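You operate a simulated robot arm through the tools that you are given. There is no shell and no other tool. Be economical: measure what you need, move in short steps, check, and stop when the job is done.

You are at the controls of a simulated robot arm. One attempt, no reset.

TASK
Put things in order on the top of the sideboard. At the end: the gold bleed key stands where the brown tin (marked "Brown polish") stood; the gold brass finial is on the blue coaster; the cream waxing cloth stands where the gold bleed key stood; the brown tin is on the green saucer; whatever was shut is shut again. Leave all else as you found it, and nothing knocked over.
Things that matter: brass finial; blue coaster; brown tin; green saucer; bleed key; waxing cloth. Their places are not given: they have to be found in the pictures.

It is judged by the outcome, as a careful person would: the job done as asked, and still so three seconds after it is handed in. It fails if anything else is knocked over, pushed out of place, dropped, spilled or broken.

THE ROBOT
A 7-joint arm with a two-finger parallel gripper, fixed in place. Base frame: the origin is at the foot of the arm, x ahead of it, y to its left, z up; the work surface is at about z = 0. Readings come in cm, degrees, newtons and seconds.
With the tool pointing down near the work surface it reaches from about 24 to 62 cm from the base axis. Its first joint turns from -66.0 to 66.0 degrees. Payload 2.6 kg.
The tool frame sits at the grasp point between the pads (the TCP): z along the fingers, y along the line on which they close. The tips reach 3 cm beyond it. The gripper opens to 9.4 cm. The fingers are 2.8 cm wide and 1 cm thick; the gripper's body (5 by 9.6 cm) begins 5.5 cm behind the TCP.
Orientation is that of the tool frame in the base frame, as [roll, pitch, yaw] about the fixed x, y, z axes, in that order (R = Rz(yaw) Ry(pitch) Rx(roll)). With the fingers straight down and closing along the base's y, the tool's x points along the base's -x, its y along +y and its z along -z.

THE INTERFACE
- The arm moves only by the tool nudge_tool. Its argument "commands" is a list of rows, each a list of 7 numbers: the turn, a rotation vector about the tool's x, y, z in units of 8 degrees (1.0 is 8 degrees), then the shift along the tool's x, y, z in units of 30 mm (1.0 is 30 mm), then the closure in counts, from 0 (fully open) to 255 (shut). In form: [[rx, ry, rz, dx, dy, dz, fingers], ...]. A call has 1 to 12 rows; each row shifts and turns the commanded pose from where the row before left it, along the tool's axes as they then stand. A call with a number of a shift or a turn outside -1 to 1 is refused whole. Rows are played at 5 a second. More than 5 cm and 8.6 degrees between two rows, or a gripper value outside its range, and nothing of the call is played. A pose out of reach is approached as far as the arm can. The call stops where the force on the tool passes 40 N (or 10 N more than at its start, if that is more) or the arm is blocked; 0.2 s more then pass. The fingers move at their own pace (about 7.2 cm/s each) and stop on an object; they squeeze with about 43 N. The grip force told is the motor's: it shows also when the fingers shut on nothing. Time passes only in rows, and 0.2 s behind the last, so rows that do not move let the fingers close. The reply holds the time, the measured pose of the TCP, the force on the tool along the base axes, the opening and the grip force, in the units named above and with some noise.
- Cameras (640 x 400 px; columns grow to the right, rows downward): "scene" is fixed at [5.28, 44.4, 54.97]; the picture's right is [-0.67, -0.74, 0.00], its down [-0.45, 0.40, -0.80] and it looks along [0.59, -0.53, -0.60] (base axes); focal length 313 px, centre (320, 200). "wrist" rides on the gripper at [-3.7, 0, -5.8] in the tool frame; the picture's right is [0.00, -1.00, 0.00], its down [0.97, 0.00, -0.24] and it looks along [0.24, 0.00, 0.97] (tool axes); focal length 218 px, centre (320, 200).
- snapshot(camera): a new picture of that camera. The clock stands still meanwhile.
- measure_at(camera, pixels): there is no depth. For up to 12 entries [column, row, z] of the newest picture of that camera ("zoom" is the newest enlarged one), the place [x, y] in the base frame at which the ray of that pixel passes the height z, good to about 0.2 cm, but the place of the scene camera against the robot may be out by one fixed shift of up to 1.8 cm in any direction. The clock stands still meanwhile.
- inspect(camera, box): a new picture of the part [left, top, right, bottom] of that camera's present view, enlarged. The clock stands still meanwhile.
- close_job(): hands the job in; it is judged then, once.

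Go step by step. Measure first, check grasps and placings, and put right what went wrong. The budget is 80 turns and 46 pictures, counting those below and the enlarged ones. Unless the task says otherwise, let go and move clear before handing in, and close with one line.

The tools are called by a JSON object that holds its "name" and its "arguments". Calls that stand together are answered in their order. nudge_tool: Moves the arm, as the interface text tells. Its arguments: {"type":"object","properties":{"commands":{"type":"array","items":{"type":"array","items":{"type":"number"}}}},"required":["commands"]} The other tools are called the same way: snapshot (camera) takes a picture; measure_at (camera, pixels) gives the place at which the rays of pixels pass given heights; inspect (camera, box) takes an enlarged picture of a part of a camera's view; close_job () hands the job in.

At the start:

```text
clock: 0.0
ee_pos: [47.4, -8.8, 23.74]
tcp_rot: [-180.0, 0.0, 179.9]
wrist_force: [-0.5, 0.2, -0.2]
opening: 9.43
finger_force: 0.1
```

scene: 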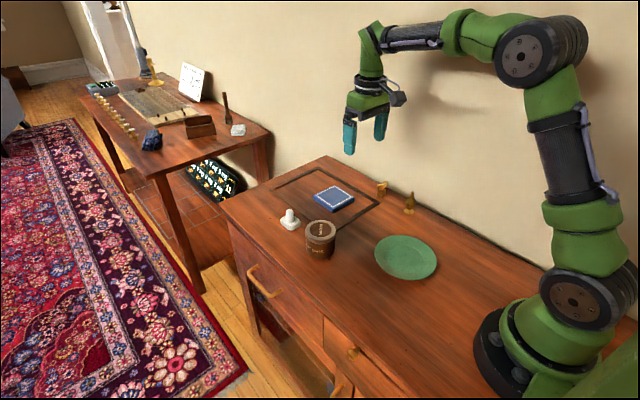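
wrist: 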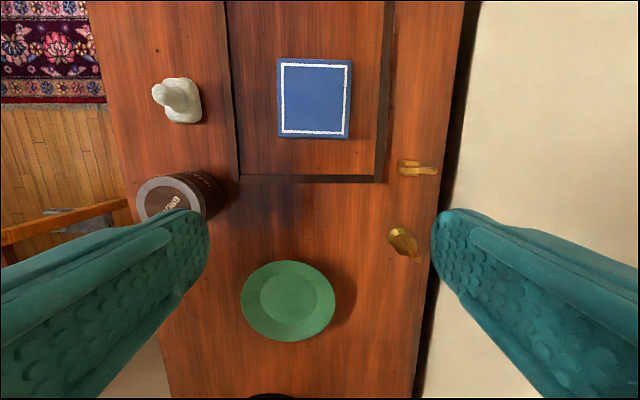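

The pictures show the tin near scene (320,238), the cloth near (289,219), and two gold things near (382,188) and (410,203). I'll enlarge them to tell which is the key and which the finial.

{"name": "inspect", "arguments": {"camera": "scene", "box": [350, 165, 446, 225]}}

{"name": "inspect", "arguments": {"camera": "scene", "box": [260, 170, 388, 270]}}

{"name": "inspect", "arguments": {"camera": "wrist", "box": [360, 140, 456, 280]}}

{"name": "measure_at", "arguments": {"camera": "wrist", "pixels": [[314, 98, 0], [289, 300, 0], [186, 110, 0], [182, 190, 0], [400, 168, 0], [418, 258, 0], [247, 300, 0], [335, 295, 0], [400, 168, 2], [278, 60, 0], [350, 138, 0]]}}

```text
6.67 times, centred on (398, 195) of scene
```

zoom: 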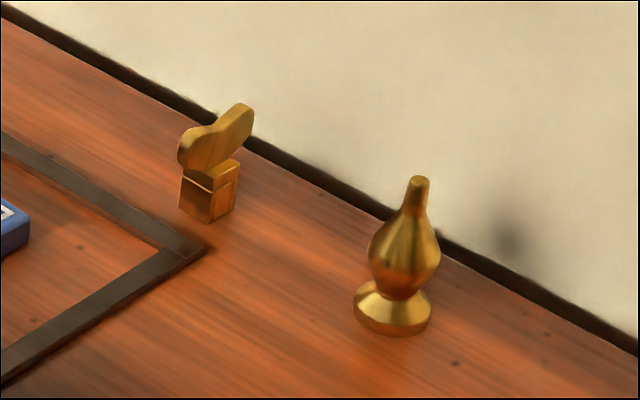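

```text
4.00 times, centred on (324, 220) of scene
```

zoom: 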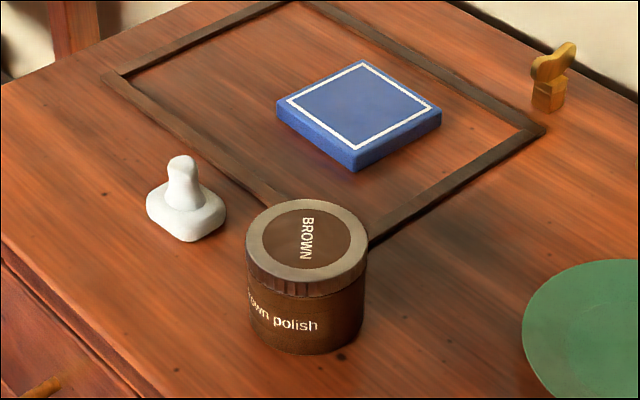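

```text
2.86 times, centred on (408, 210) of wrist
```

zoom: 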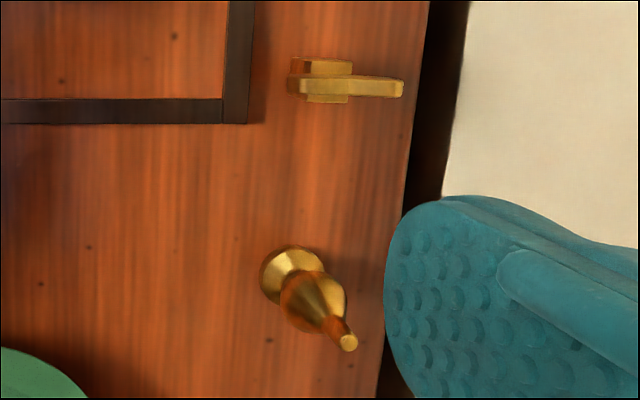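

```text
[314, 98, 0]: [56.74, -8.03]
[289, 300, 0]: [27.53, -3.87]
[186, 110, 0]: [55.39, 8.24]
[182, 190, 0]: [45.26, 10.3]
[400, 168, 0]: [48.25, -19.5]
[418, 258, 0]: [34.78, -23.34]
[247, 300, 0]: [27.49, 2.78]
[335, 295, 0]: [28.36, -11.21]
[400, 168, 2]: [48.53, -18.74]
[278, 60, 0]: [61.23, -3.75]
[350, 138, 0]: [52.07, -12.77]
```

The key is at wrist (400,168), wing head on a square stem, and the finial at (405,245). Wrist readings put the coaster near (56.7,-8) and the saucer near (28,-4). I'll move over toward the tin and cloth for a view from above.

{"name": "nudge_tool", "arguments": {"commands": [[0, 0, 0, 0, 1, 0, 0], [0, 0, 0, 0, 1, 0, 0], [0, 0, 0, 0, 1, 0, 0], [0, 0, 0, 0, 1, 0, 0], [0, 0, 0, 0, 1, 0, 0], [0, 0, 0, 0, 1, 0, 0], [0, 0, 0, 0, 0, 0, 0]]}}

{"name": "snapshot", "arguments": {"camera": "wrist"}}

```text
clock: 1.6
ee_pos: [47.53, 9.21, 23.49]
tcp_rot: [-180.0, 0.1, -180.0]
wrist_force: [-0.4, -0.5, -0.2]
opening: 9.39
finger_force: 0.1
```

```text
40 pictures are left
```

wrist: 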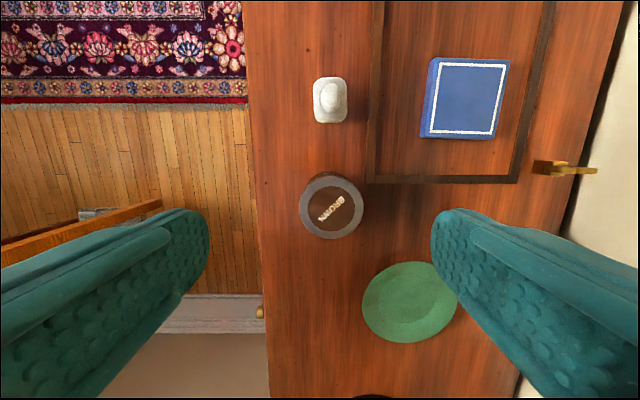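

The tin's lid is now centred at wrist (331,206), the cloth at (330,98), and the saucer around (409,302). I'll measure these at several heights to settle their heights.

{"name": "measure_at", "arguments": {"camera": "wrist", "pixels": [[331.5, 206, 6], [299, 206, 6], [364, 206, 6], [331, 206, 0], [330, 98, 4], [330, 98, 0], [313, 122, 1], [347, 122, 1], [409, 302, 0], [361, 302, 0], [458, 302, 0], [467, 98, 1.5]]}}

{"name": "measure_at", "arguments": {"camera": "scene", "pixels": [[320, 259, 0], [320, 244, 5], [320, 244, 6], [320, 220, 6], [320, 232, 6], [406, 258, 1], [333, 198, 1.5], [289, 226, 0], [408, 211, 0], [381, 194, 0], [414, 194, 5]]}}

{"name": "inspect", "arguments": {"camera": "wrist", "box": [290, 60, 380, 250]}}

```text
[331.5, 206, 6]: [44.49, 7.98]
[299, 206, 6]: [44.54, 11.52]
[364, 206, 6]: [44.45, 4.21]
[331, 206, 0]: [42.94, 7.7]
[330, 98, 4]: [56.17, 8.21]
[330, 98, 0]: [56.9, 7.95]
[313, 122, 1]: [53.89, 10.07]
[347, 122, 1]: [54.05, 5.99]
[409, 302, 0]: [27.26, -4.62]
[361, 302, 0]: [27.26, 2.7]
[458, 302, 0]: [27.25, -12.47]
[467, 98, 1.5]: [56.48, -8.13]
```

```text
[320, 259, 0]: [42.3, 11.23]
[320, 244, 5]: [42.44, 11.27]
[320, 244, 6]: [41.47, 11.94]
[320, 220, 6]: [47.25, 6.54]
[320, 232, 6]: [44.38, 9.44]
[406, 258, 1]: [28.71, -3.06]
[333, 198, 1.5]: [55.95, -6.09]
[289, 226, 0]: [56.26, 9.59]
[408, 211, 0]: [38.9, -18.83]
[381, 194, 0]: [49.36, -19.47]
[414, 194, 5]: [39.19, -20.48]
```

```text
2.11 times, centred on (335, 155) of wrist
```

zoom: 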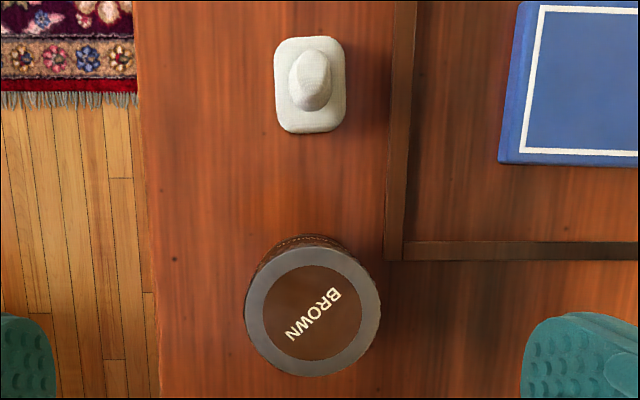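

The tin's lid centre is at about (44.2, 7.9), about 5 cm high and 7.5 cm across. I'll line up over it, go down to above the lid and check.

{"name": "nudge_tool", "arguments": {"commands": [[0, 0, 0, 0.56, -0.22, 0, 0], [0, 0, 0, 0.55, -0.22, 0, 0], [0, 0, 0, 0, 0, 1, 0], [0, 0, 0, 0, 0, 1, 0], [0, 0, 0, 0, 0, 1, 0], [0, 0, 0, 0, 0, 1, 0], [0, 0, 0, 0, 0, 0.5, 0], [0, 0, 0, 0, 0, 0, 0]]}}

{"name": "snapshot", "arguments": {"camera": "wrist"}}

```text
clock: 3.4
ee_pos: [44.05, 8.02, 10.25]
tcp_rot: [180.0, 0.0, -179.9]
wrist_force: [-0.7, 0.2, -0.2]
opening: 9.42
finger_force: 0.1
```

```text
38 pictures are left
```

wrist: 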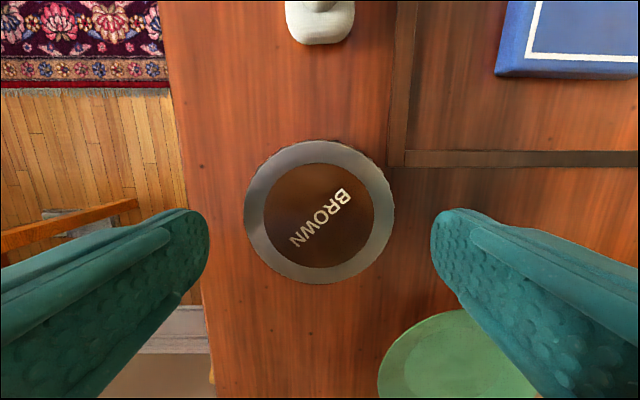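

The lid spans columns 243–396, centred between the pads (170–210 and 430–470). I'll measure its centre precisely, since that's the key's destination.

{"name": "measure_at", "arguments": {"camera": "wrist", "pixels": [[320, 212, 5], [243, 212, 5], [396, 212, 5], [320, 140, 5], [320, 284, 5], [195, 120, 0], [320, 212, 6]]}}

```text
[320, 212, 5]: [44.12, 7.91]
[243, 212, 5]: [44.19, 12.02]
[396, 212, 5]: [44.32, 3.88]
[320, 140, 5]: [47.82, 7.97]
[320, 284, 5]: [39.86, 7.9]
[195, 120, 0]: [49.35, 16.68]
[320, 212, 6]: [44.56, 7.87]
```

Two views agree at height ≈6 cm: lid 7.3 cm across, centre (44.5, 7.9). I'll go down and close.

{"name": "nudge_tool", "arguments": {"commands": [[0, 0, 0, -0.14, -0.03, 0.5, 0], [0, 0, 0, 0, 0, 0.5, 0], [0, 0, 0, 0, 0, 0.5, 0], [0, 0, 0, 0, 0, 0.5, 0], [0, 0, 0, 0, 0, 0, 0], [0, 0, 0, 0, 0, 0, 255], [0, 0, 0, 0, 0, 0, 255], [0, 0, 0, 0, 0, 0, 255], [0, 0, 0, 0, 0, 0, 255]]}}

{"name": "snapshot", "arguments": {"camera": "wrist"}}

```text
clock: 5.4
ee_pos: [44.48, 7.65, 4.45]
tcp_rot: [-180.0, 0.0, 180.0]
wrist_force: [0.2, -0.2, -1.7]
opening: 7.17
finger_force: 43.1
```

```text
37 pictures are left
```

wrist: 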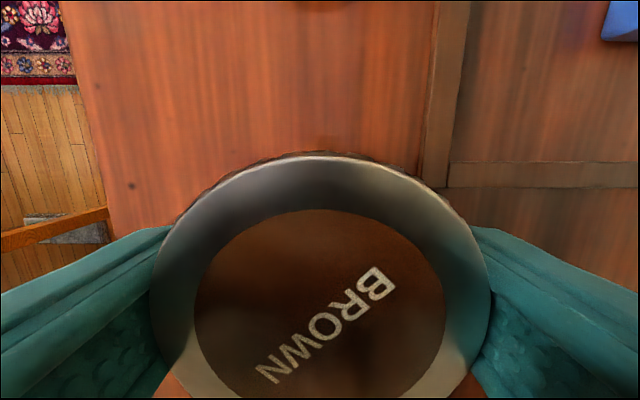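

The tin is held (opening 7.17, grip 43 N). From the earlier views I work out the saucer centre as (28.0, -4.1), radius 7.2. I'll lift and carry the tin above it.

{"name": "nudge_tool", "arguments": {"commands": [[0, 0, 0, 0, 0, -0.5, 255], [0, 0, 0, 0, 0, -1, 255], [0, 0, 0, 0, 0, -1, 255], [0, 0, 0, 0.55, -0.4, -0.5, 255], [0, 0, 0, 0.9, -0.65, 0, 255], [0, 0, 0, 0.9, -0.65, 0, 255], [0, 0, 0, 0.9, -0.65, 0, 255], [0, 0, 0, 0.9, -0.65, 0, 255], [0, 0, 0, 0.9, -0.65, 0, 255], [0, 0, 0, 0.45, -0.3, 0, 255], [0, 0, 0, 0, 0, 0, 255]]}}

{"name": "snapshot", "arguments": {"camera": "scene"}}

{"name": "snapshot", "arguments": {"camera": "wrist"}}

```text
clock: 7.8
ee_pos: [27.93, -4.28, 13.46]
tcp_rot: [-180.0, -0.1, 180.0]
wrist_force: [-0.9, -0.2, -0.6]
opening: 7.17
finger_force: 43.0
```

```text
36 pictures are left
```

scene: 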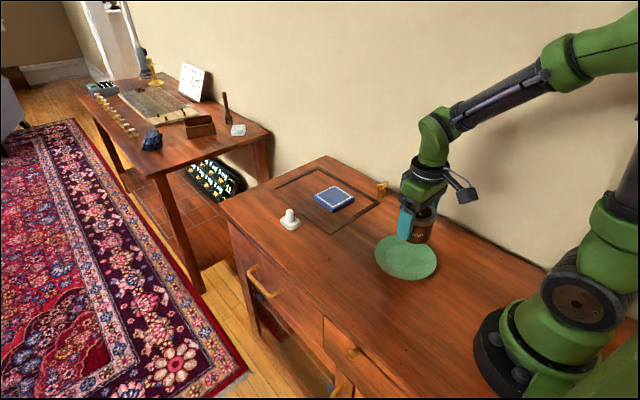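

```text
35 pictures are left
```

wrist: 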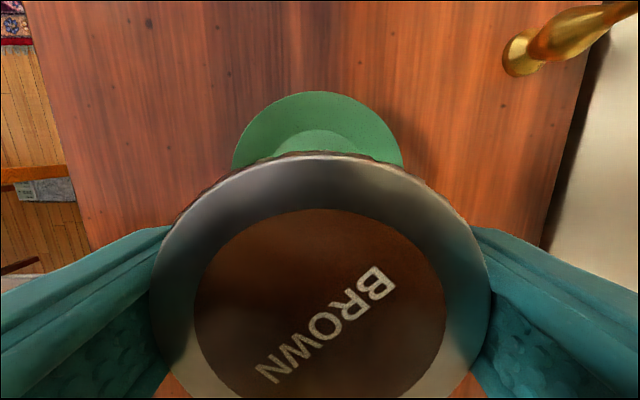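

The saucer shows from column 232 to 404, top edge at row 91, so it's centred with the tin sideways. I'll check the x alignment by measuring its edge.

{"name": "measure_at", "arguments": {"camera": "wrist", "pixels": [[318, 91, 1], [232, 162, 1], [404, 162, 1], [318, 130, 0.5], [521, 55, 0]]}}

```text
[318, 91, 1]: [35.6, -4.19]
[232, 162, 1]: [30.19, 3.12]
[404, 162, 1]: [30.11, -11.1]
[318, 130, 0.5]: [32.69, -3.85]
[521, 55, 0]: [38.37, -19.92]
```

The saucer centre is about (28.3, -4.05). I'll correct by 3 mm and lower until just above contact.

{"name": "nudge_tool", "arguments": {"commands": [[0, 0, 0, -0.1, 0.05, 0.5, 255], [0, 0, 0, 0, 0, 0.8, 255], [0, 0, 0, 0, 0, 0.8, 255], [0, 0, 0, 0, 0, 0.4, 255], [0, 0, 0, 0, 0, 0.1, 255], [0, 0, 0, 0, 0, 0, 255]]}}

```text
clock: 9.2
ee_pos: [28.39, -3.9, 5.4]
tcp_rot: [179.9, 0.0, -179.9]
wrist_force: [-0.3, 0.3, -1.5]
opening: 7.18
finger_force: 43.0
```

{"name": "nudge_tool", "arguments": {"commands": [[0, 0, 0, 0, 0, 0.06, 255], [0, 0, 0, 0, 0, 0, 255]]}}

```text
clock: 9.8
ee_pos: [28.32, -3.95, 5.23]
tcp_rot: [179.9, -0.1, -180.0]
wrist_force: [0.2, -0.5, -0.9]
opening: 7.16
finger_force: 43.4
```

No contact yet at z 5.23; lowering in small steps.

{"name": "nudge_tool", "arguments": {"commands": [[0, 0, 0, 0, 0, 0.06, 255], [0, 0, 0, 0, 0, 0, 255]]}}

{"name": "nudge_tool", "arguments": {"commands": [[0, 0, 0, 0, 0, 0.06, 255], [0, 0, 0, 0, 0, 0, 255]]}}

```text
clock: 10.4
ee_pos: [28.5, -3.86, 5.04]
tcp_rot: [-180.0, 0.1, 179.9]
wrist_force: [-0.2, -0.7, 4.0]
opening: 7.17
finger_force: 42.6
```

```text
clock: 11.0
ee_pos: [28.51, -3.79, 5.09]
tcp_rot: [-179.9, 0.1, 180.0]
wrist_force: [-6.1, 0.7, 32.3]
opening: 7.19
finger_force: 43.1
```

Contact is clear (32 N upward). I'll ease back slightly, open, and lift.

{"name": "nudge_tool", "arguments": {"commands": [[0, 0, 0, 0, 0, -0.06, 255], [0, 0, 0, 0, 0, 0, 255], [0, 0, 0, 0, 0, 0, 0], [0, 0, 0, 0, 0, 0, 0], [0, 0, 0, 0, 0, 0, 0], [0, 0, 0, 0, 0, -0.6, 0], [0, 0, 0, 0, 0, -0.8, 0], [0, 0, 0, 0, 0, -1, 0], [0, 0, 0, 0, 0, -1, 0], [0, 0, 0, 0, 0, -1, 0], [0, 0, 0, 0, 0, -1, 0]]}}

{"name": "snapshot", "arguments": {"camera": "wrist"}}

{"name": "snapshot", "arguments": {"camera": "scene"}}

```text
clock: 13.4
ee_pos: [28.47, -4.01, 21.24]
tcp_rot: [179.9, -0.1, -180.0]
wrist_force: [0.4, 0.9, -0.1]
opening: 9.39
finger_force: 0.2
```

```text
34 pictures are left
```

wrist: 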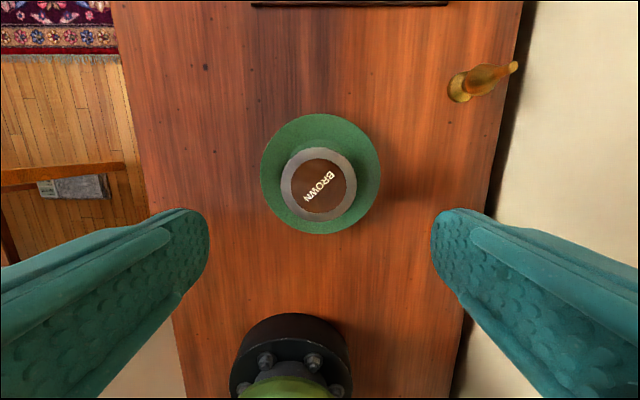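

```text
33 pictures are left
```

scene: 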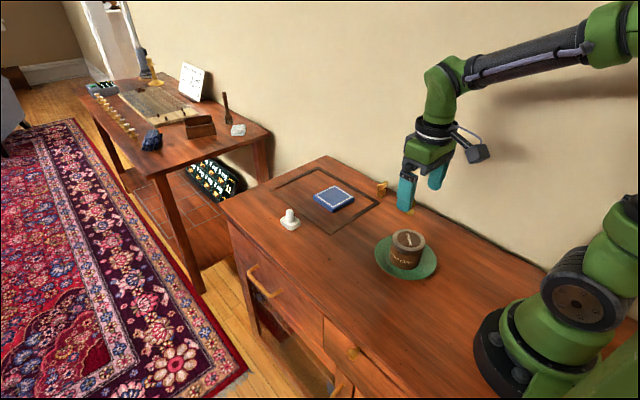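

The tin sits on the saucer. Next I'll measure the finial (base near wrist (459,87), tip (513,67)) and the wall line.

{"name": "measure_at", "arguments": {"camera": "wrist", "pixels": [[460, 87, 0], [460, 87, 0.5], [513, 67, 5], [513, 67, 6], [513, 67, 7], [503, 100, 0], [527, 60, 0], [495, 200, 0], [515, 200, 0], [447, 85, 0], [472, 95, 0]]}}

{"name": "inspect", "arguments": {"camera": "wrist", "box": [430, 50, 540, 120]}}

```text
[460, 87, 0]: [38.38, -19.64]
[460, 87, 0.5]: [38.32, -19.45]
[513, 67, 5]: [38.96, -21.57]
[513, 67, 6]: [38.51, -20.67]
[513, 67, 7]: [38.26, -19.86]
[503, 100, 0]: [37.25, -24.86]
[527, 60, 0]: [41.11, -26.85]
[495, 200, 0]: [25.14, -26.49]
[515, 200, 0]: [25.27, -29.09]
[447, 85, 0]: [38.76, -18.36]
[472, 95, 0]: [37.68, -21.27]
```

```text
5.71 times, centred on (485, 85) of wrist
```

zoom: 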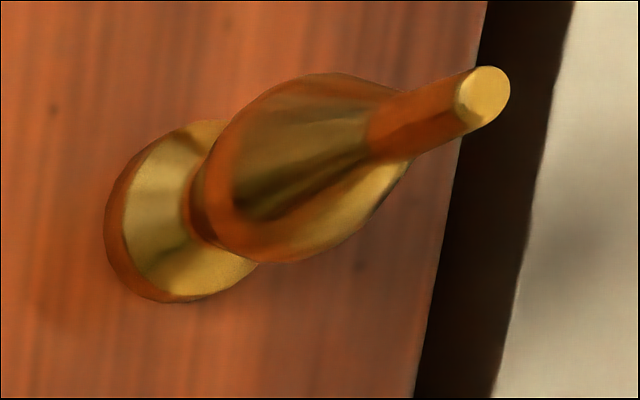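

The finial stands at about (38.35, -19.8), about 7 cm tall. The back edge is at y≈-25.5, so there's room for half-open fingers closing along y. I'll move above it.

{"name": "nudge_tool", "arguments": {"commands": [[0, 0, 0, -0.55, -0.88, 0, 90], [0, 0, 0, -0.55, -0.88, 0, 90], [0, 0, 0, -0.55, -0.88, 0, 90], [0, 0, 0, -0.55, -0.88, 0, 90], [0, 0, 0, -0.55, -0.88, 0, 90], [0, 0, 0, -0.54, -0.86, 0, 90], [0, 0, 0, 0, 0, 1, 90], [0, 0, 0, 0, 0, 1, 90], [0, 0, 0, 0, 0, 1, 90], [0, 0, 0, 0, 0, 0, 90]]}}

{"name": "snapshot", "arguments": {"camera": "wrist"}}

```text
clock: 15.6
ee_pos: [38.34, -19.96, 12.23]
tcp_rot: [180.0, 0.0, -179.9]
wrist_force: [-0.4, 0.4, -0.4]
opening: 6.09
finger_force: 0.2
```

```text
31 pictures are left
```

wrist: 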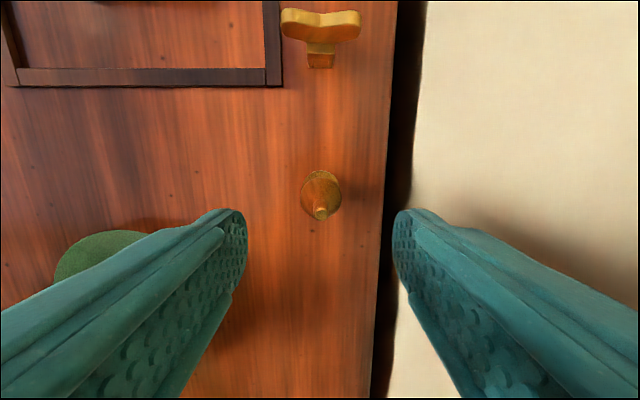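

The finial is centred between the pads at column 320. I'll measure its tip and the key as seen here.

{"name": "measure_at", "arguments": {"camera": "wrist", "pixels": [[320, 212, 6.5], [320, 190, 0.5], [320, 172, 0], [307, 60, 0], [336, 60, 0], [281, 20, 4], [361, 20, 4], [321, 46, 2], [388, 150, 0], [415, 150, 0]]}}

{"name": "inspect", "arguments": {"camera": "wrist", "box": [260, 0, 380, 75]}}

```text
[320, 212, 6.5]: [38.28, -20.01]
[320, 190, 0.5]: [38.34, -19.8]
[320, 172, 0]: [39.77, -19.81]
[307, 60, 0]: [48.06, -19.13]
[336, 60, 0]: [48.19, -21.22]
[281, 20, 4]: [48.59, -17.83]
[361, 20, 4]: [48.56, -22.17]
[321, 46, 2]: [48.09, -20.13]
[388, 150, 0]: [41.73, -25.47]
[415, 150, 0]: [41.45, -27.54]
```

```text
5.33 times, centred on (320, 38) of wrist
```

zoom: 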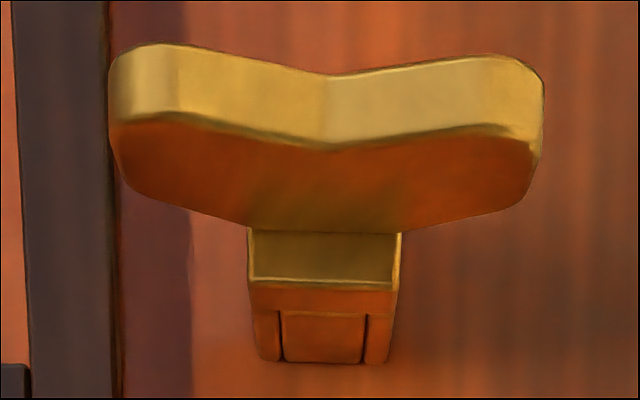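

Centred. I'll go down to z≈4.4 and close on the finial's bulb.

{"name": "nudge_tool", "arguments": {"commands": [[0, 0, 0, 0, 0, 0.8, 90], [0, 0, 0, 0, 0, 0.8, 90], [0, 0, 0, 0, 0, 0.7, 90], [0, 0, 0, 0, 0, 0.3, 90], [0, 0, 0, 0, 0, 0, 90], [0, 0, 0, 0, 0, 0, 255], [0, 0, 0, 0, 0, 0, 255], [0, 0, 0, 0, 0, 0, 255], [0, 0, 0, 0, 0, 0, 255]]}}

{"name": "snapshot", "arguments": {"camera": "wrist"}}

```text
clock: 17.6
ee_pos: [38.23, -19.87, 4.4]
tcp_rot: [-179.9, -0.1, -179.9]
wrist_force: [-0.5, 0.4, 0.4]
opening: 2.67
finger_force: 43.1
```

```text
29 pictures are left
```

wrist: 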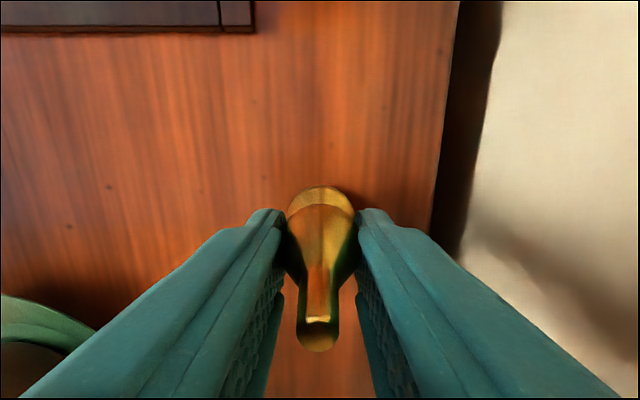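

The finial is held upright (opening 2.67). I'll lift it and carry it over the coaster, near (56.5, -8.1).

{"name": "nudge_tool", "arguments": {"commands": [[0, 0, 0, 0, 0, -0.5, 255], [0, 0, 0, 0, 0, -1, 255], [0, 0, 0, 0, 0, -1, 255], [0, 0, 0, 0, 0.2, -0.7, 255], [0, 0, 0, -0.86, 0.53, 0, 255], [0, 0, 0, -0.87, 0.53, 0, 255], [0, 0, 0, -0.87, 0.53, 0, 255], [0, 0, 0, -0.87, 0.53, 0, 255], [0, 0, 0, -0.87, 0.53, 0, 255], [0, 0, 0, -0.87, 0.53, 0, 255], [0, 0, 0, -0.87, 0.53, 0, 255], [0, 0, 0, 0, 0, 0, 255]]}}

{"name": "snapshot", "arguments": {"camera": "wrist"}}

{"name": "inspect", "arguments": {"camera": "scene", "box": [260, 110, 452, 230]}}

```text
clock: 20.2
ee_pos: [56.48, -8.1, 14.2]
tcp_rot: [-180.0, 0.0, 179.9]
wrist_force: [-0.1, 0.2, -0.2]
opening: 2.67
finger_force: 42.9
```

```text
28 pictures are left
```

wrist: 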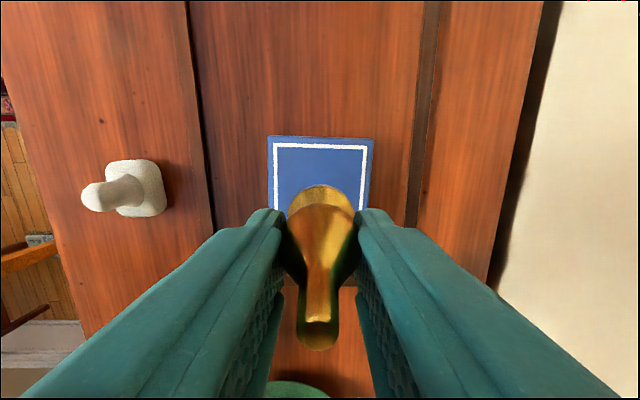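

```text
3.33 times, centred on (356, 170) of scene
```

zoom: 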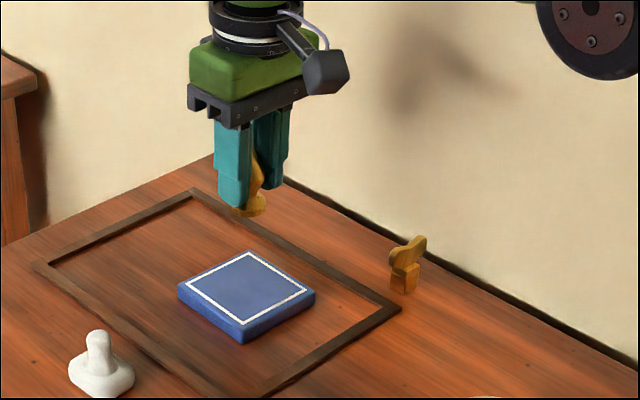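

The coaster shows at columns 268–374, far edge row 137. I'll measure its edges to centre the finial.

{"name": "measure_at", "arguments": {"camera": "wrist", "pixels": [[268, 137, 1.2], [374, 139, 1.2], [270, 210, 1.2], [368, 210, 1.2], [125, 188, 0], [125, 190, 1], [98, 195, 5], [107, 160, 1], [166, 212, 1]]}}

```text
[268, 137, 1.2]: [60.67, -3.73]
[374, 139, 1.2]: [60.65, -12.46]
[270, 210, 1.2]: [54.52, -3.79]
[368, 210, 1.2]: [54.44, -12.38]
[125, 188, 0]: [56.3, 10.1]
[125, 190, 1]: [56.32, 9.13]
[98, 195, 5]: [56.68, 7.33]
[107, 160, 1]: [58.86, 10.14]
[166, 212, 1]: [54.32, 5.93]
```

The coaster centre is about (56.4, -8.1), so the finial is aligned. Lowering to just above it.

{"name": "nudge_tool", "arguments": {"commands": [[0, 0, 0, 0.03, 0, 0.8, 255], [0, 0, 0, 0, 0, 0.8, 255], [0, 0, 0, 0, 0, 0.7, 255], [0, 0, 0, 0, 0, 0.3, 255], [0, 0, 0, 0, 0, 0, 255]]}}

{"name": "inspect", "arguments": {"camera": "scene", "box": [300, 160, 380, 210]}}

```text
clock: 21.4
ee_pos: [56.39, -7.87, 6.14]
tcp_rot: [180.0, 0.0, 180.0]
wrist_force: [-0.1, 0.6, -0.7]
opening: 2.7
finger_force: 43.3
```

```text
8.00 times, centred on (340, 185) of scene
```

zoom: 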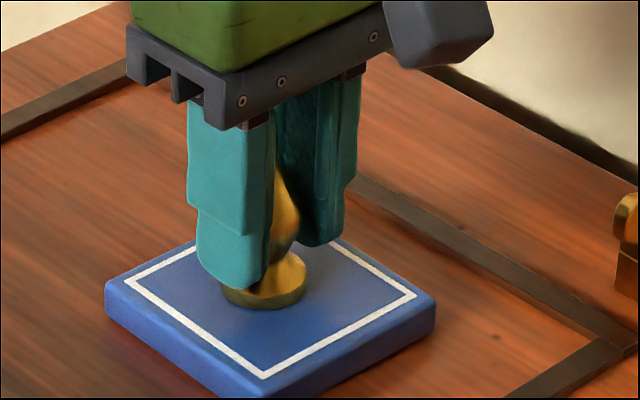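

It's a few millimetres above the coaster; I'll step down to contact.

{"name": "nudge_tool", "arguments": {"commands": [[0, 0, 0, 0, 0, 0.07, 255], [0, 0, 0, 0, 0, 0, 255]]}}

{"name": "nudge_tool", "arguments": {"commands": [[0, 0, 0, 0, 0, 0.06, 255], [0, 0, 0, 0, 0, 0, 255]]}}

```text
clock: 22.0
ee_pos: [56.4, -7.78, 6.01]
tcp_rot: [-180.0, 0.1, 180.0]
wrist_force: [-0.1, 0.6, -0.7]
opening: 2.68
finger_force: 43.2
```

```text
clock: 22.6
ee_pos: [56.43, -7.96, 5.86]
tcp_rot: [-180.0, 0.1, 180.0]
wrist_force: [-3.7, 0.8, 10.1]
opening: 2.69
finger_force: 42.3
```

Contact at 10 N. Releasing, lifting, then heading above the key.

{"name": "nudge_tool", "arguments": {"commands": [[0, 0, 0, 0, 0, -0.02, 255], [0, 0, 0, 0, 0, 0, 90], [0, 0, 0, 0, 0, 0, 90], [0, 0, 0, 0, 0, 0, 90], [0, 0, 0, 0, 0, -0.5, 90], [0, 0, 0, 0, 0, -1, 90], [0, 0, 0, 0, 0, -1, 90], [0, 0, 0, 0, 0, -1, 90], [0, 0, 0, 0.8, -1, 0, 90], [0, 0, 0, 0.8, -1, 0, 90], [0, 0, 0, 0.8, -1, 0, 90], [0, 0, 0, 0.2, -1, 0, 90]]}}

{"name": "snapshot", "arguments": {"camera": "wrist"}}

{"name": "inspect", "arguments": {"camera": "scene", "box": [300, 150, 396, 210]}}

```text
clock: 25.2
ee_pos: [48.61, -19.94, 16.69]
tcp_rot: [-179.9, 0.0, -179.9]
wrist_force: [0.5, 0.0, 0.0]
opening: 6.09
finger_force: 0.1
```

```text
25 pictures are left
```

wrist: 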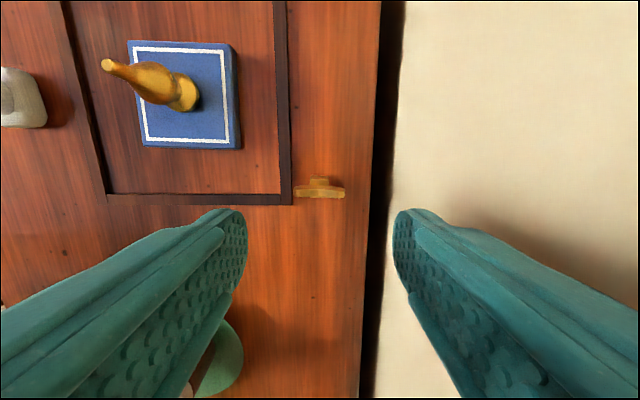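

```text
6.67 times, centred on (348, 180) of scene
```

zoom: 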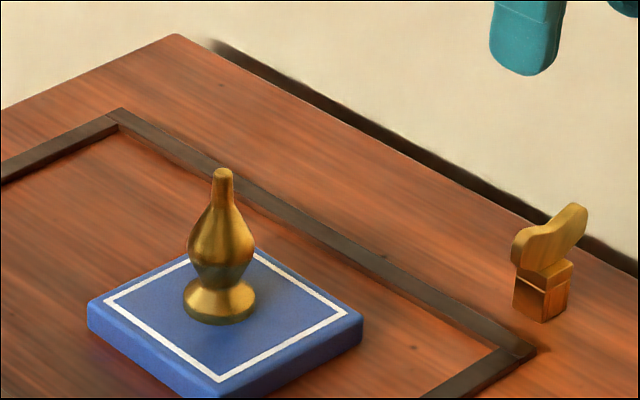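

The finial stands on the coaster. The key's wings now lie at columns 294–345, row 191; I'll enlarge it and measure.

{"name": "inspect", "arguments": {"camera": "wrist", "box": [280, 165, 360, 215]}}

{"name": "measure_at", "arguments": {"camera": "wrist", "pixels": [[320, 191, 4], [320, 198, 4], [320, 185, 4], [320, 191, 3.5], [294, 191, 4], [345, 191, 4], [320, 176, 2], [320, 176, 1], [310, 178, 2], [329, 178, 2]]}}

```text
8.00 times, centred on (320, 190) of wrist
```

zoom: 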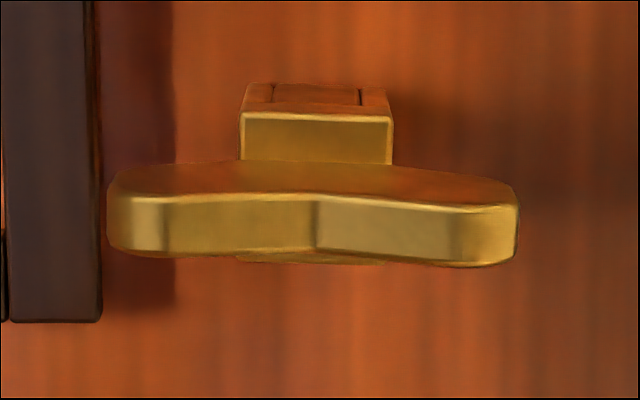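

```text
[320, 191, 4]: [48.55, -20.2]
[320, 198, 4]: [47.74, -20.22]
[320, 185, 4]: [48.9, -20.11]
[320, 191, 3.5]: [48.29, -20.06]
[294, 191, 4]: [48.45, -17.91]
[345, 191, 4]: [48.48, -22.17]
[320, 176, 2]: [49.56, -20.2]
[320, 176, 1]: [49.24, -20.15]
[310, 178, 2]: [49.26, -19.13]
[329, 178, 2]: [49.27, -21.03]
```

The key's square stem is about 2 cm, centred near (48.25, -20.15), with wings 4.3 cm wide along y. The best grip is on the stem closing along x, so I'll turn the tool 90° with the camera away from the wall.

{"name": "nudge_tool", "arguments": {"commands": [[0, 0, -1, 0, 0, 0, 90], [0, 0, -1, 0, 0, 0, 90], [0, 0, -1, 0, 0, 0, 90], [0, 0, -1, 0, 0, 0, 90], [0, 0, -1, 0, 0, 0, 90], [0, 0, -1, 0, 0, 0, 90], [0, 0, -1, 0, 0, 0, 90], [0, 0, -1, 0, 0, 0, 90], [0, 0, -1, 0, 0, 0, 90], [0, 0, -1, 0, 0, 0, 90], [0, 0, -1, 0, 0, 0, 90], [0, 0, -0.25, 0, 0, 0, 90]]}}

{"name": "snapshot", "arguments": {"camera": "wrist"}}

```text
clock: 27.0
ee_pos: [48.67, -19.18, 16.46]
tcp_rot: [179.4, 0.7, -117.9]
wrist_force: [0.9, 1.0, 0.2]
opening: 6.06
finger_force: 0.1
stopped in row 9: the force on the tool passed its limit (the readings are from after the stop); the commanded pose is now the measured one
```

```text
22 pictures are left
```

wrist: 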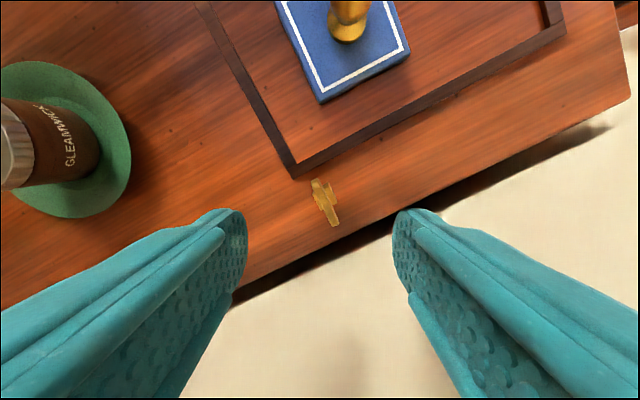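

The turn stopped at yaw -118 with the tool pushed off the wall side. I'll look at what touched.

{"name": "snapshot", "arguments": {"camera": "scene"}}

```text
21 pictures are left
```

scene: 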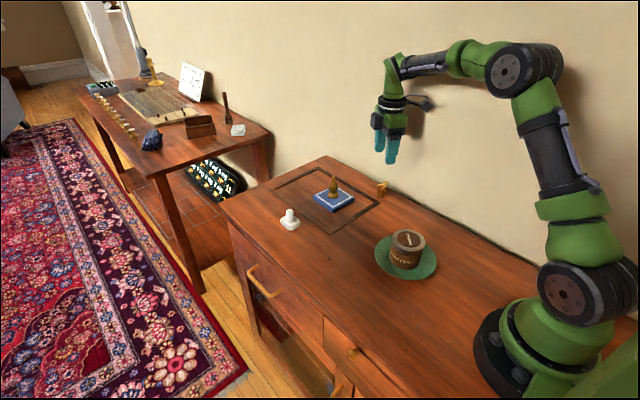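

The box on the tool's +x side brushed the wall at this turn. Nothing else was touched. I'll step away from the wall and turn the other way, so the box faces the room.

{"name": "nudge_tool", "arguments": {"commands": [[0, 0, 0, -0.6, 0.31, 0, 90], [0, 0, 0, -0.6, 0.31, 0, 90], [0, 0, 1, 0, 0, 0, 90], [0, 0, 1, 0, 0, 0, 90], [0, 0, 1, 0, 0, 0, 90], [0, 0, 1, 0, 0, 0, 90], [0, 0, 1, 0, 0, 0, 90], [0, 0, 1, 0, 0, 0, 90], [0, 0, 1, 0, 0, 0, 90], [0, 0, 1, 0, 0, 0, 90], [0, 0, 1, 0, 0, 0, 90], [0, 0, 1, 0, 0, 0, 90]]}}

{"name": "nudge_tool", "arguments": {"commands": [[0, 0, 1, 0, 0, 0, 90], [0, 0, 1, 0, 0, 0, 90], [0, 0, 1, 0, 0, 0, 90], [0, 0, 1, 0, 0, 0, 90], [0, 0, 1, 0, 0, 0, 90], [0, 0, 1, 0, 0, 0, 90], [0, 0, 1, 0, 0, 0, 90], [0, 0, 1, 0, 0, 0, 90], [0, 0, 1, 0, 0, 0, 90], [0, 0, 0, 0, 0, 0, 90], [0, 0, 0, 0, 0, 0, 90]]}}

```text
clock: 29.6
ee_pos: [48.69, -15.04, 16.47]
tcp_rot: [179.2, -0.6, 162.0]
wrist_force: [0.2, 0.6, 0.7]
opening: 6.06
finger_force: 0.1
```

```text
clock: 32.0
ee_pos: [48.62, -14.98, 16.69]
tcp_rot: [-179.9, -0.9, 90.1]
wrist_force: [-0.1, -0.2, -0.1]
opening: 6.09
finger_force: 0.1
```

Turned to yaw 90. I'll take out the 0.9° tilt, move over the key, descend partway and look.

{"name": "nudge_tool", "arguments": {"commands": [[0, -0.11, 0, 0, -0.12, 0, 90], [0, 0, 0, -0.6, 0, 0, 90], [0, 0, 0, -0.6, 0, 0, 90], [0, 0, 0, -0.5, 0, 0, 90], [0, 0, 0, 0, 0, 0.8, 90], [0, 0, 0, 0, 0, 0.8, 90], [0, 0, 0, 0, 0, 0.4, 90], [0, 0, 0, 0, 0, 0, 90]]}}

{"name": "snapshot", "arguments": {"camera": "wrist"}}

```text
clock: 33.8
ee_pos: [48.33, -20.1, 10.41]
tcp_rot: [-179.9, -0.1, 90.1]
wrist_force: [-0.7, -0.2, -0.4]
opening: 6.09
finger_force: 0.0
```

```text
20 pictures are left
```

wrist: 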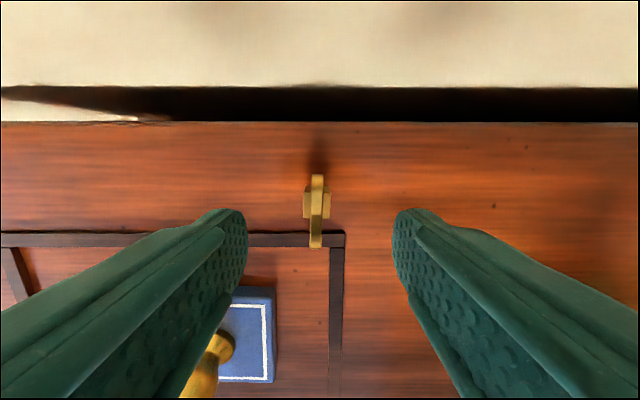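

The key is between the pads, stem at columns 303–331, rows 186–219. I'll measure its centre precisely as the cloth's destination.

{"name": "measure_at", "arguments": {"camera": "wrist", "pixels": [[317, 203, 2], [303, 203, 2], [331, 203, 2], [317, 174, 4], [317, 247, 4], [317, 186, 2], [317, 219, 2], [317, 200, 0], [317, 122, 0], [317, 87, 0]]}}

```text
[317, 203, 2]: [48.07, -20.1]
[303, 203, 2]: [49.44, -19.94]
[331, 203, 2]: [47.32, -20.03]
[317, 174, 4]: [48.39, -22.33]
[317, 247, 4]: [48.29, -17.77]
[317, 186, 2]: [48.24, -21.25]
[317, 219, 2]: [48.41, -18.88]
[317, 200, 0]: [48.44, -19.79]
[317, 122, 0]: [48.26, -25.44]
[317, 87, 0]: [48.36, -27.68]
```

Key centre (48.35, -20.1). Going down with tips 0.6 cm above the top, and closing.

{"name": "nudge_tool", "arguments": {"commands": [[0, 0, 0, 0, 0, 0.8, 90], [0, 0, 0, 0, 0, 0.8, 90], [0, 0, 0, 0, 0, 0.5, 90], [0, 0, 0, 0, 0, 0.15, 90], [0, 0, 0, 0, 0, 0, 90], [0, 0, 0, 0, 0, 0, 255], [0, 0, 0, 0, 0, 0, 255], [0, 0, 0, 0, 0, 0, 255]]}}

{"name": "snapshot", "arguments": {"camera": "wrist"}}

```text
clock: 35.6
ee_pos: [48.17, -20.15, 3.76]
tcp_rot: [-179.7, 0.0, 90.0]
wrist_force: [0.0, -0.9, 0.4]
opening: 1.76
finger_force: 43.2
```

```text
19 pictures are left
```

wrist: 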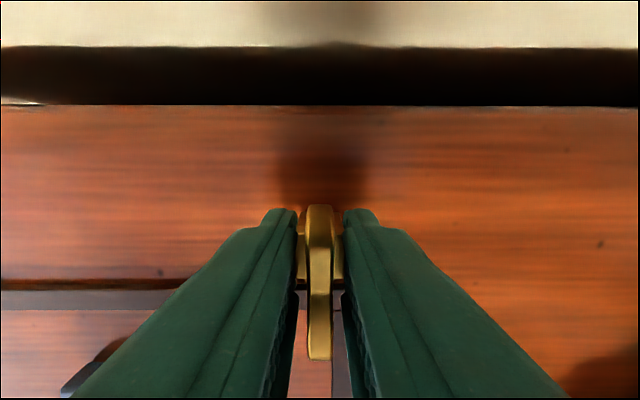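

The key is held (opening 1.76). I'll lift it and carry it towards the tin's old spot at (44.5, 7.9).

{"name": "nudge_tool", "arguments": {"commands": [[0, 0, 0, 0, 0, -0.5, 255], [0, 0, 0, 0, 0, -1, 255], [0, 0, 0, 0, 0, -1, 255], [0, 0, 0, 0.6, -0.2, -0.5, 255], [0, 0, 0, 1, -0.2, 0, 255], [0, 0, 0, 1, -0.2, 0, 255], [0, 0, 0, 1, -0.2, 0, 255], [0, 0, 0, 1, -0.2, 0, 255], [0, 0, 0, 1, -0.2, 0, 255], [0, 0, 0, 1, -0.2, 0, 255], [0, 0, 0, 1, -0.05, 0, 255], [0, 0, 0, 1, 0, 0, 255]]}}

{"name": "nudge_tool", "arguments": {"commands": [[0, 0, 0, 0.73, 0, 0, 255], [0, 0, 0, 0, 0, 0, 255]]}}

{"name": "snapshot", "arguments": {"camera": "wrist"}}

```text
clock: 38.2
ee_pos: [43.94, 5.8, 13.1]
tcp_rot: [-179.8, 0.0, 90.1]
wrist_force: [-0.2, -0.5, -0.7]
opening: 1.75
finger_force: 42.7
```

```text
clock: 38.8
ee_pos: [43.84, 8.01, 13.06]
tcp_rot: [-179.9, -0.1, 90.0]
wrist_force: [-1.2, -0.2, -0.7]
opening: 1.73
finger_force: 43.2
```

```text
18 pictures are left
```

wrist: 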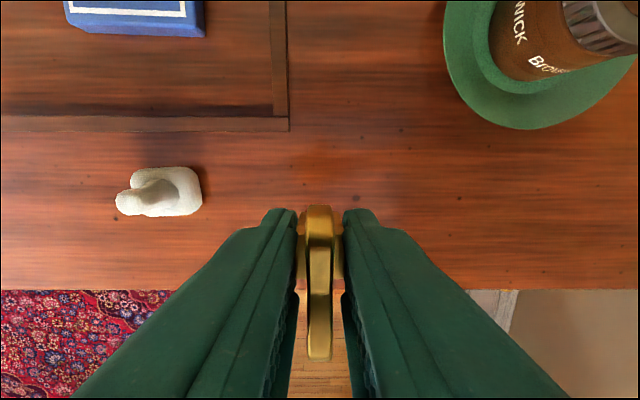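

Over the old tin spot, x reads 43.84, so I'll correct +0.65 cm and lower to just above the surface.

{"name": "nudge_tool", "arguments": {"commands": [[0, 0, 0, -0.02, 0.21, 0.5, 255], [0, 0, 0, 0, 0, 0.8, 255], [0, 0, 0, 0, 0, 0.8, 255], [0, 0, 0, 0, 0, 0.7, 255], [0, 0, 0, 0, 0, 0.15, 255], [0, 0, 0, 0, 0, 0, 255]]}}

```text
clock: 40.2
ee_pos: [44.49, 7.79, 3.87]
tcp_rot: [-179.8, -0.1, 90.1]
wrist_force: [-0.5, -0.1, -0.5]
opening: 1.75
finger_force: 42.9
```

{"name": "nudge_tool", "arguments": {"commands": [[0, 0, 0, 0, 0, 0.06, 255], [0, 0, 0, 0, 0, 0, 255]]}}

{"name": "nudge_tool", "arguments": {"commands": [[0, 0, 0, 0, 0, 0.04, 255], [0, 0, 0, 0, 0, 0, 255]]}}

```text
clock: 40.8
ee_pos: [44.52, 7.82, 3.85]
tcp_rot: [-179.8, -0.1, 90.2]
wrist_force: [0.2, -0.5, -0.3]
opening: 1.73
finger_force: 42.3
```

```text
clock: 41.4
ee_pos: [44.55, 7.76, 3.69]
tcp_rot: [-179.7, 0.0, 90.1]
wrist_force: [0.0, -0.9, 0.4]
opening: 1.76
finger_force: 43.0
```

Still no contact at z 3.69; another small step.

{"name": "nudge_tool", "arguments": {"commands": [[0, 0, 0, 0, 0, 0.04, 255], [0, 0, 0, 0, 0, 0, 255]]}}

```text
clock: 42.0
ee_pos: [44.55, 7.78, 3.66]
tcp_rot: [-179.8, 0.0, 90.0]
wrist_force: [-9.0, -3.7, 26.3]
opening: 1.73
finger_force: 43.1
```

Contact (26 N). Easing off, releasing, and lifting.

{"name": "nudge_tool", "arguments": {"commands": [[0, 0, 0, 0, 0, -0.03, 255], [0, 0, 0, 0, 0, 0, 255], [0, 0, 0, 0, 0, 0, 90], [0, 0, 0, 0, 0, 0, 90], [0, 0, 0, 0, 0, 0, 90], [0, 0, 0, 0, 0, -0.5, 90], [0, 0, 0, 0, 0, -1, 90], [0, 0, 0, 0, 0, -1, 90], [0, 0, 0, 0, 0, -1, 90], [0, 0, 0, 0, 0, -0.5, 90], [0, 0, 0, 0, 0, 0, 90]]}}

{"name": "snapshot", "arguments": {"camera": "wrist"}}

{"name": "inspect", "arguments": {"camera": "scene", "box": [260, 170, 388, 250]}}

```text
clock: 44.4
ee_pos: [44.42, 7.91, 15.48]
tcp_rot: [-179.9, -0.1, 90.1]
wrist_force: [-0.4, 0.0, 0.1]
opening: 6.07
finger_force: 0.0
```

```text
17 pictures are left
```

wrist: 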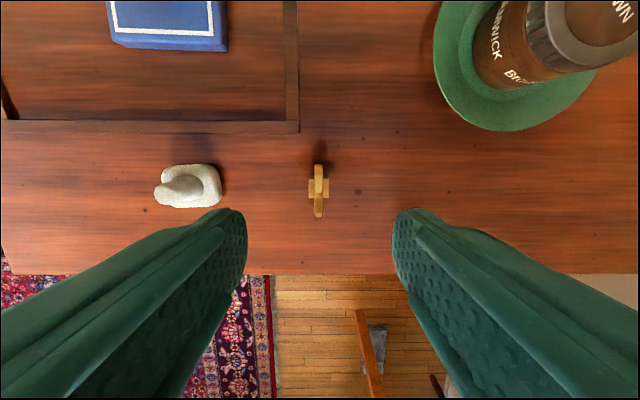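

```text
5.00 times, centred on (324, 210) of scene
```

zoom: 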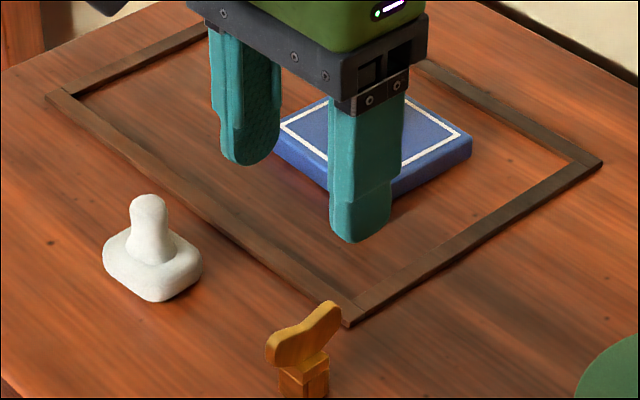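

The key stands upright at wrist (318,189). I'll measure it and the cloth (base around (191,186), knob (180,188)).

{"name": "measure_at", "arguments": {"camera": "wrist", "pixels": [[318, 189, 2], [319, 189, 1], [160, 167, 0.7], [220, 167, 0.7], [160, 206, 0.7], [221, 206, 0.7], [200, 165, 1], [200, 207, 1], [221, 186, 1], [180, 188, 4]]}}

{"name": "inspect", "arguments": {"camera": "wrist", "box": [140, 155, 236, 215]}}

```text
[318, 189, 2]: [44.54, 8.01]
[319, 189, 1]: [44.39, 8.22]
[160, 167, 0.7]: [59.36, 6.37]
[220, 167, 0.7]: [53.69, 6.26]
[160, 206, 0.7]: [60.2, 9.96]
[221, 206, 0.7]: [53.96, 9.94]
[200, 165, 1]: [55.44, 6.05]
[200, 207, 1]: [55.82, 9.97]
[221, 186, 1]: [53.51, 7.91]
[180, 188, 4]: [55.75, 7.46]
```

```text
6.67 times, centred on (188, 185) of wrist
```

zoom: 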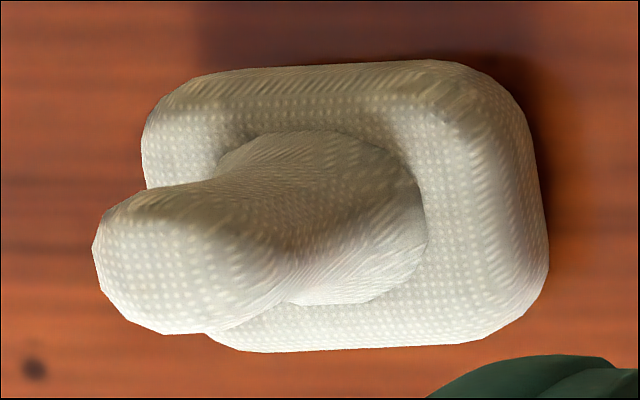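

The key is at (44.5, 8.0) as wanted. The cloth's base spans roughly x 53.7–58.9, y 6–10, with the knob near (56.2, 7.9). I'll move above it and check.

{"name": "nudge_tool", "arguments": {"commands": [[0, 0, 0, 0, 0.98, 0, 90], [0, 0, 0, 0, 0.98, 0, 90], [0, 0, 0, 0, 0.98, 0, 90], [0, 0, 0, 0, 0.98, 0, 90], [0, 0, 0, 0, 0, 0.9, 90], [0, 0, 0, 0, 0, 0.9, 90], [0, 0, 0, 0, 0, 0, 90]]}}

{"name": "snapshot", "arguments": {"camera": "wrist"}}

```text
clock: 46.0
ee_pos: [56.51, 7.86, 10.19]
tcp_rot: [-179.8, 0.0, 90.0]
wrist_force: [0.0, -0.1, -0.4]
opening: 6.08
finger_force: 0.1
```

```text
14 pictures are left
```

wrist: 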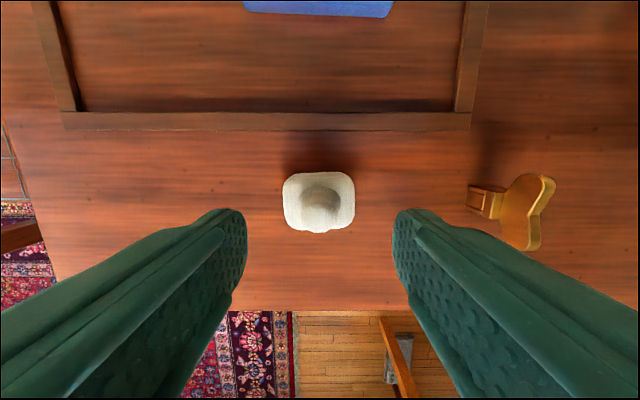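

{"name": "inspect", "arguments": {"camera": "wrist", "box": [272, 160, 368, 240]}}

{"name": "measure_at", "arguments": {"camera": "wrist", "pixels": [[283, 200, 1], [355, 200, 1], [318, 172, 1], [318, 231, 1], [320, 208, 4], [300, 208, 3.5], [341, 208, 3.5], [320, 225, 4]]}}

```text
5.00 times, centred on (320, 200) of wrist
```

zoom: 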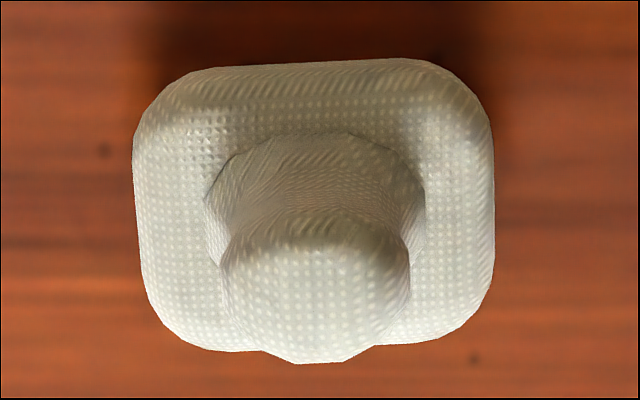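

```text
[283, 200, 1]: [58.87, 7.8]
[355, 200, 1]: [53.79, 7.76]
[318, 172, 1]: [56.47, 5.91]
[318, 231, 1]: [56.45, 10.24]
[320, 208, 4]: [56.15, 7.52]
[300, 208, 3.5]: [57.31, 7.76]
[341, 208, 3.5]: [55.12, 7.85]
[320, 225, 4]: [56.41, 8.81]
```

The knob is centred at (56.35, 7.9) and the base 5×4 cm. I'll go down with the tips about 2 cm up, around the knob, and close.

{"name": "nudge_tool", "arguments": {"commands": [[0, 0, 0, 0, -0.04, 0.7, 90], [0, 0, 0, 0, 0, 0.7, 90], [0, 0, 0, 0, 0, 0.33, 90], [0, 0, 0, 0, 0, 0, 90], [0, 0, 0, 0, 0, 0, 255], [0, 0, 0, 0, 0, 0, 255], [0, 0, 0, 0, 0, 0, 255], [0, 0, 0, 0, 0, 0, 255]]}}

{"name": "snapshot", "arguments": {"camera": "wrist"}}

{"name": "inspect", "arguments": {"camera": "scene", "box": [250, 180, 346, 240]}}

```text
clock: 47.8
ee_pos: [56.16, 7.97, 4.99]
tcp_rot: [-179.8, 0.1, 90.1]
wrist_force: [-0.1, 0.2, -0.4]
opening: 2.82
finger_force: 43.1
```

```text
12 pictures are left
```

wrist: 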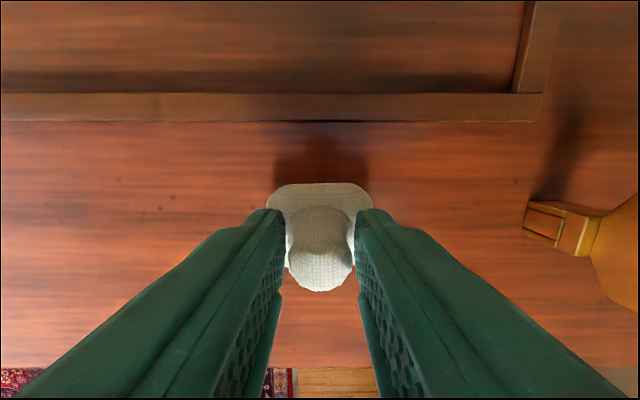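

```text
6.67 times, centred on (298, 210) of scene
```

zoom: 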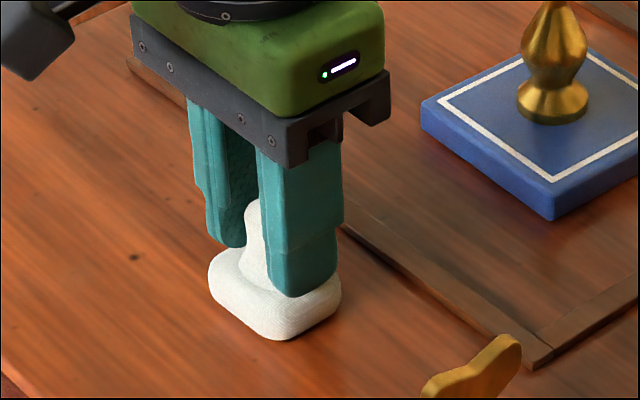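

It's gripped at opening 2.82, at the knob's flared foot. I'll lift slightly and check that it holds and stays level.

{"name": "nudge_tool", "arguments": {"commands": [[0, 0, 0, 0, 0, -0.2, 255], [0, 0, 0, 0, 0, -0.3, 255], [0, 0, 0, 0, 0, 0, 255], [0, 0, 0, 0, 0, 0, 255]]}}

{"name": "inspect", "arguments": {"camera": "scene", "box": [250, 180, 346, 240]}}

```text
clock: 48.8
ee_pos: [56.06, 7.86, 6.48]
tcp_rot: [-179.7, 0.0, 90.1]
wrist_force: [-0.7, 0.7, 0.6]
opening: 2.86
finger_force: 43.2
```

```text
6.67 times, centred on (298, 210) of scene
```

zoom: 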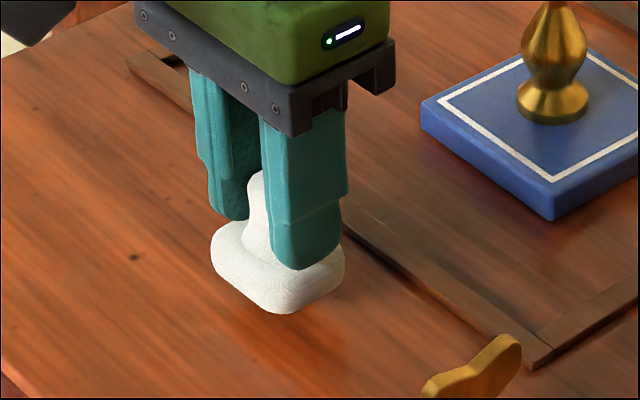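

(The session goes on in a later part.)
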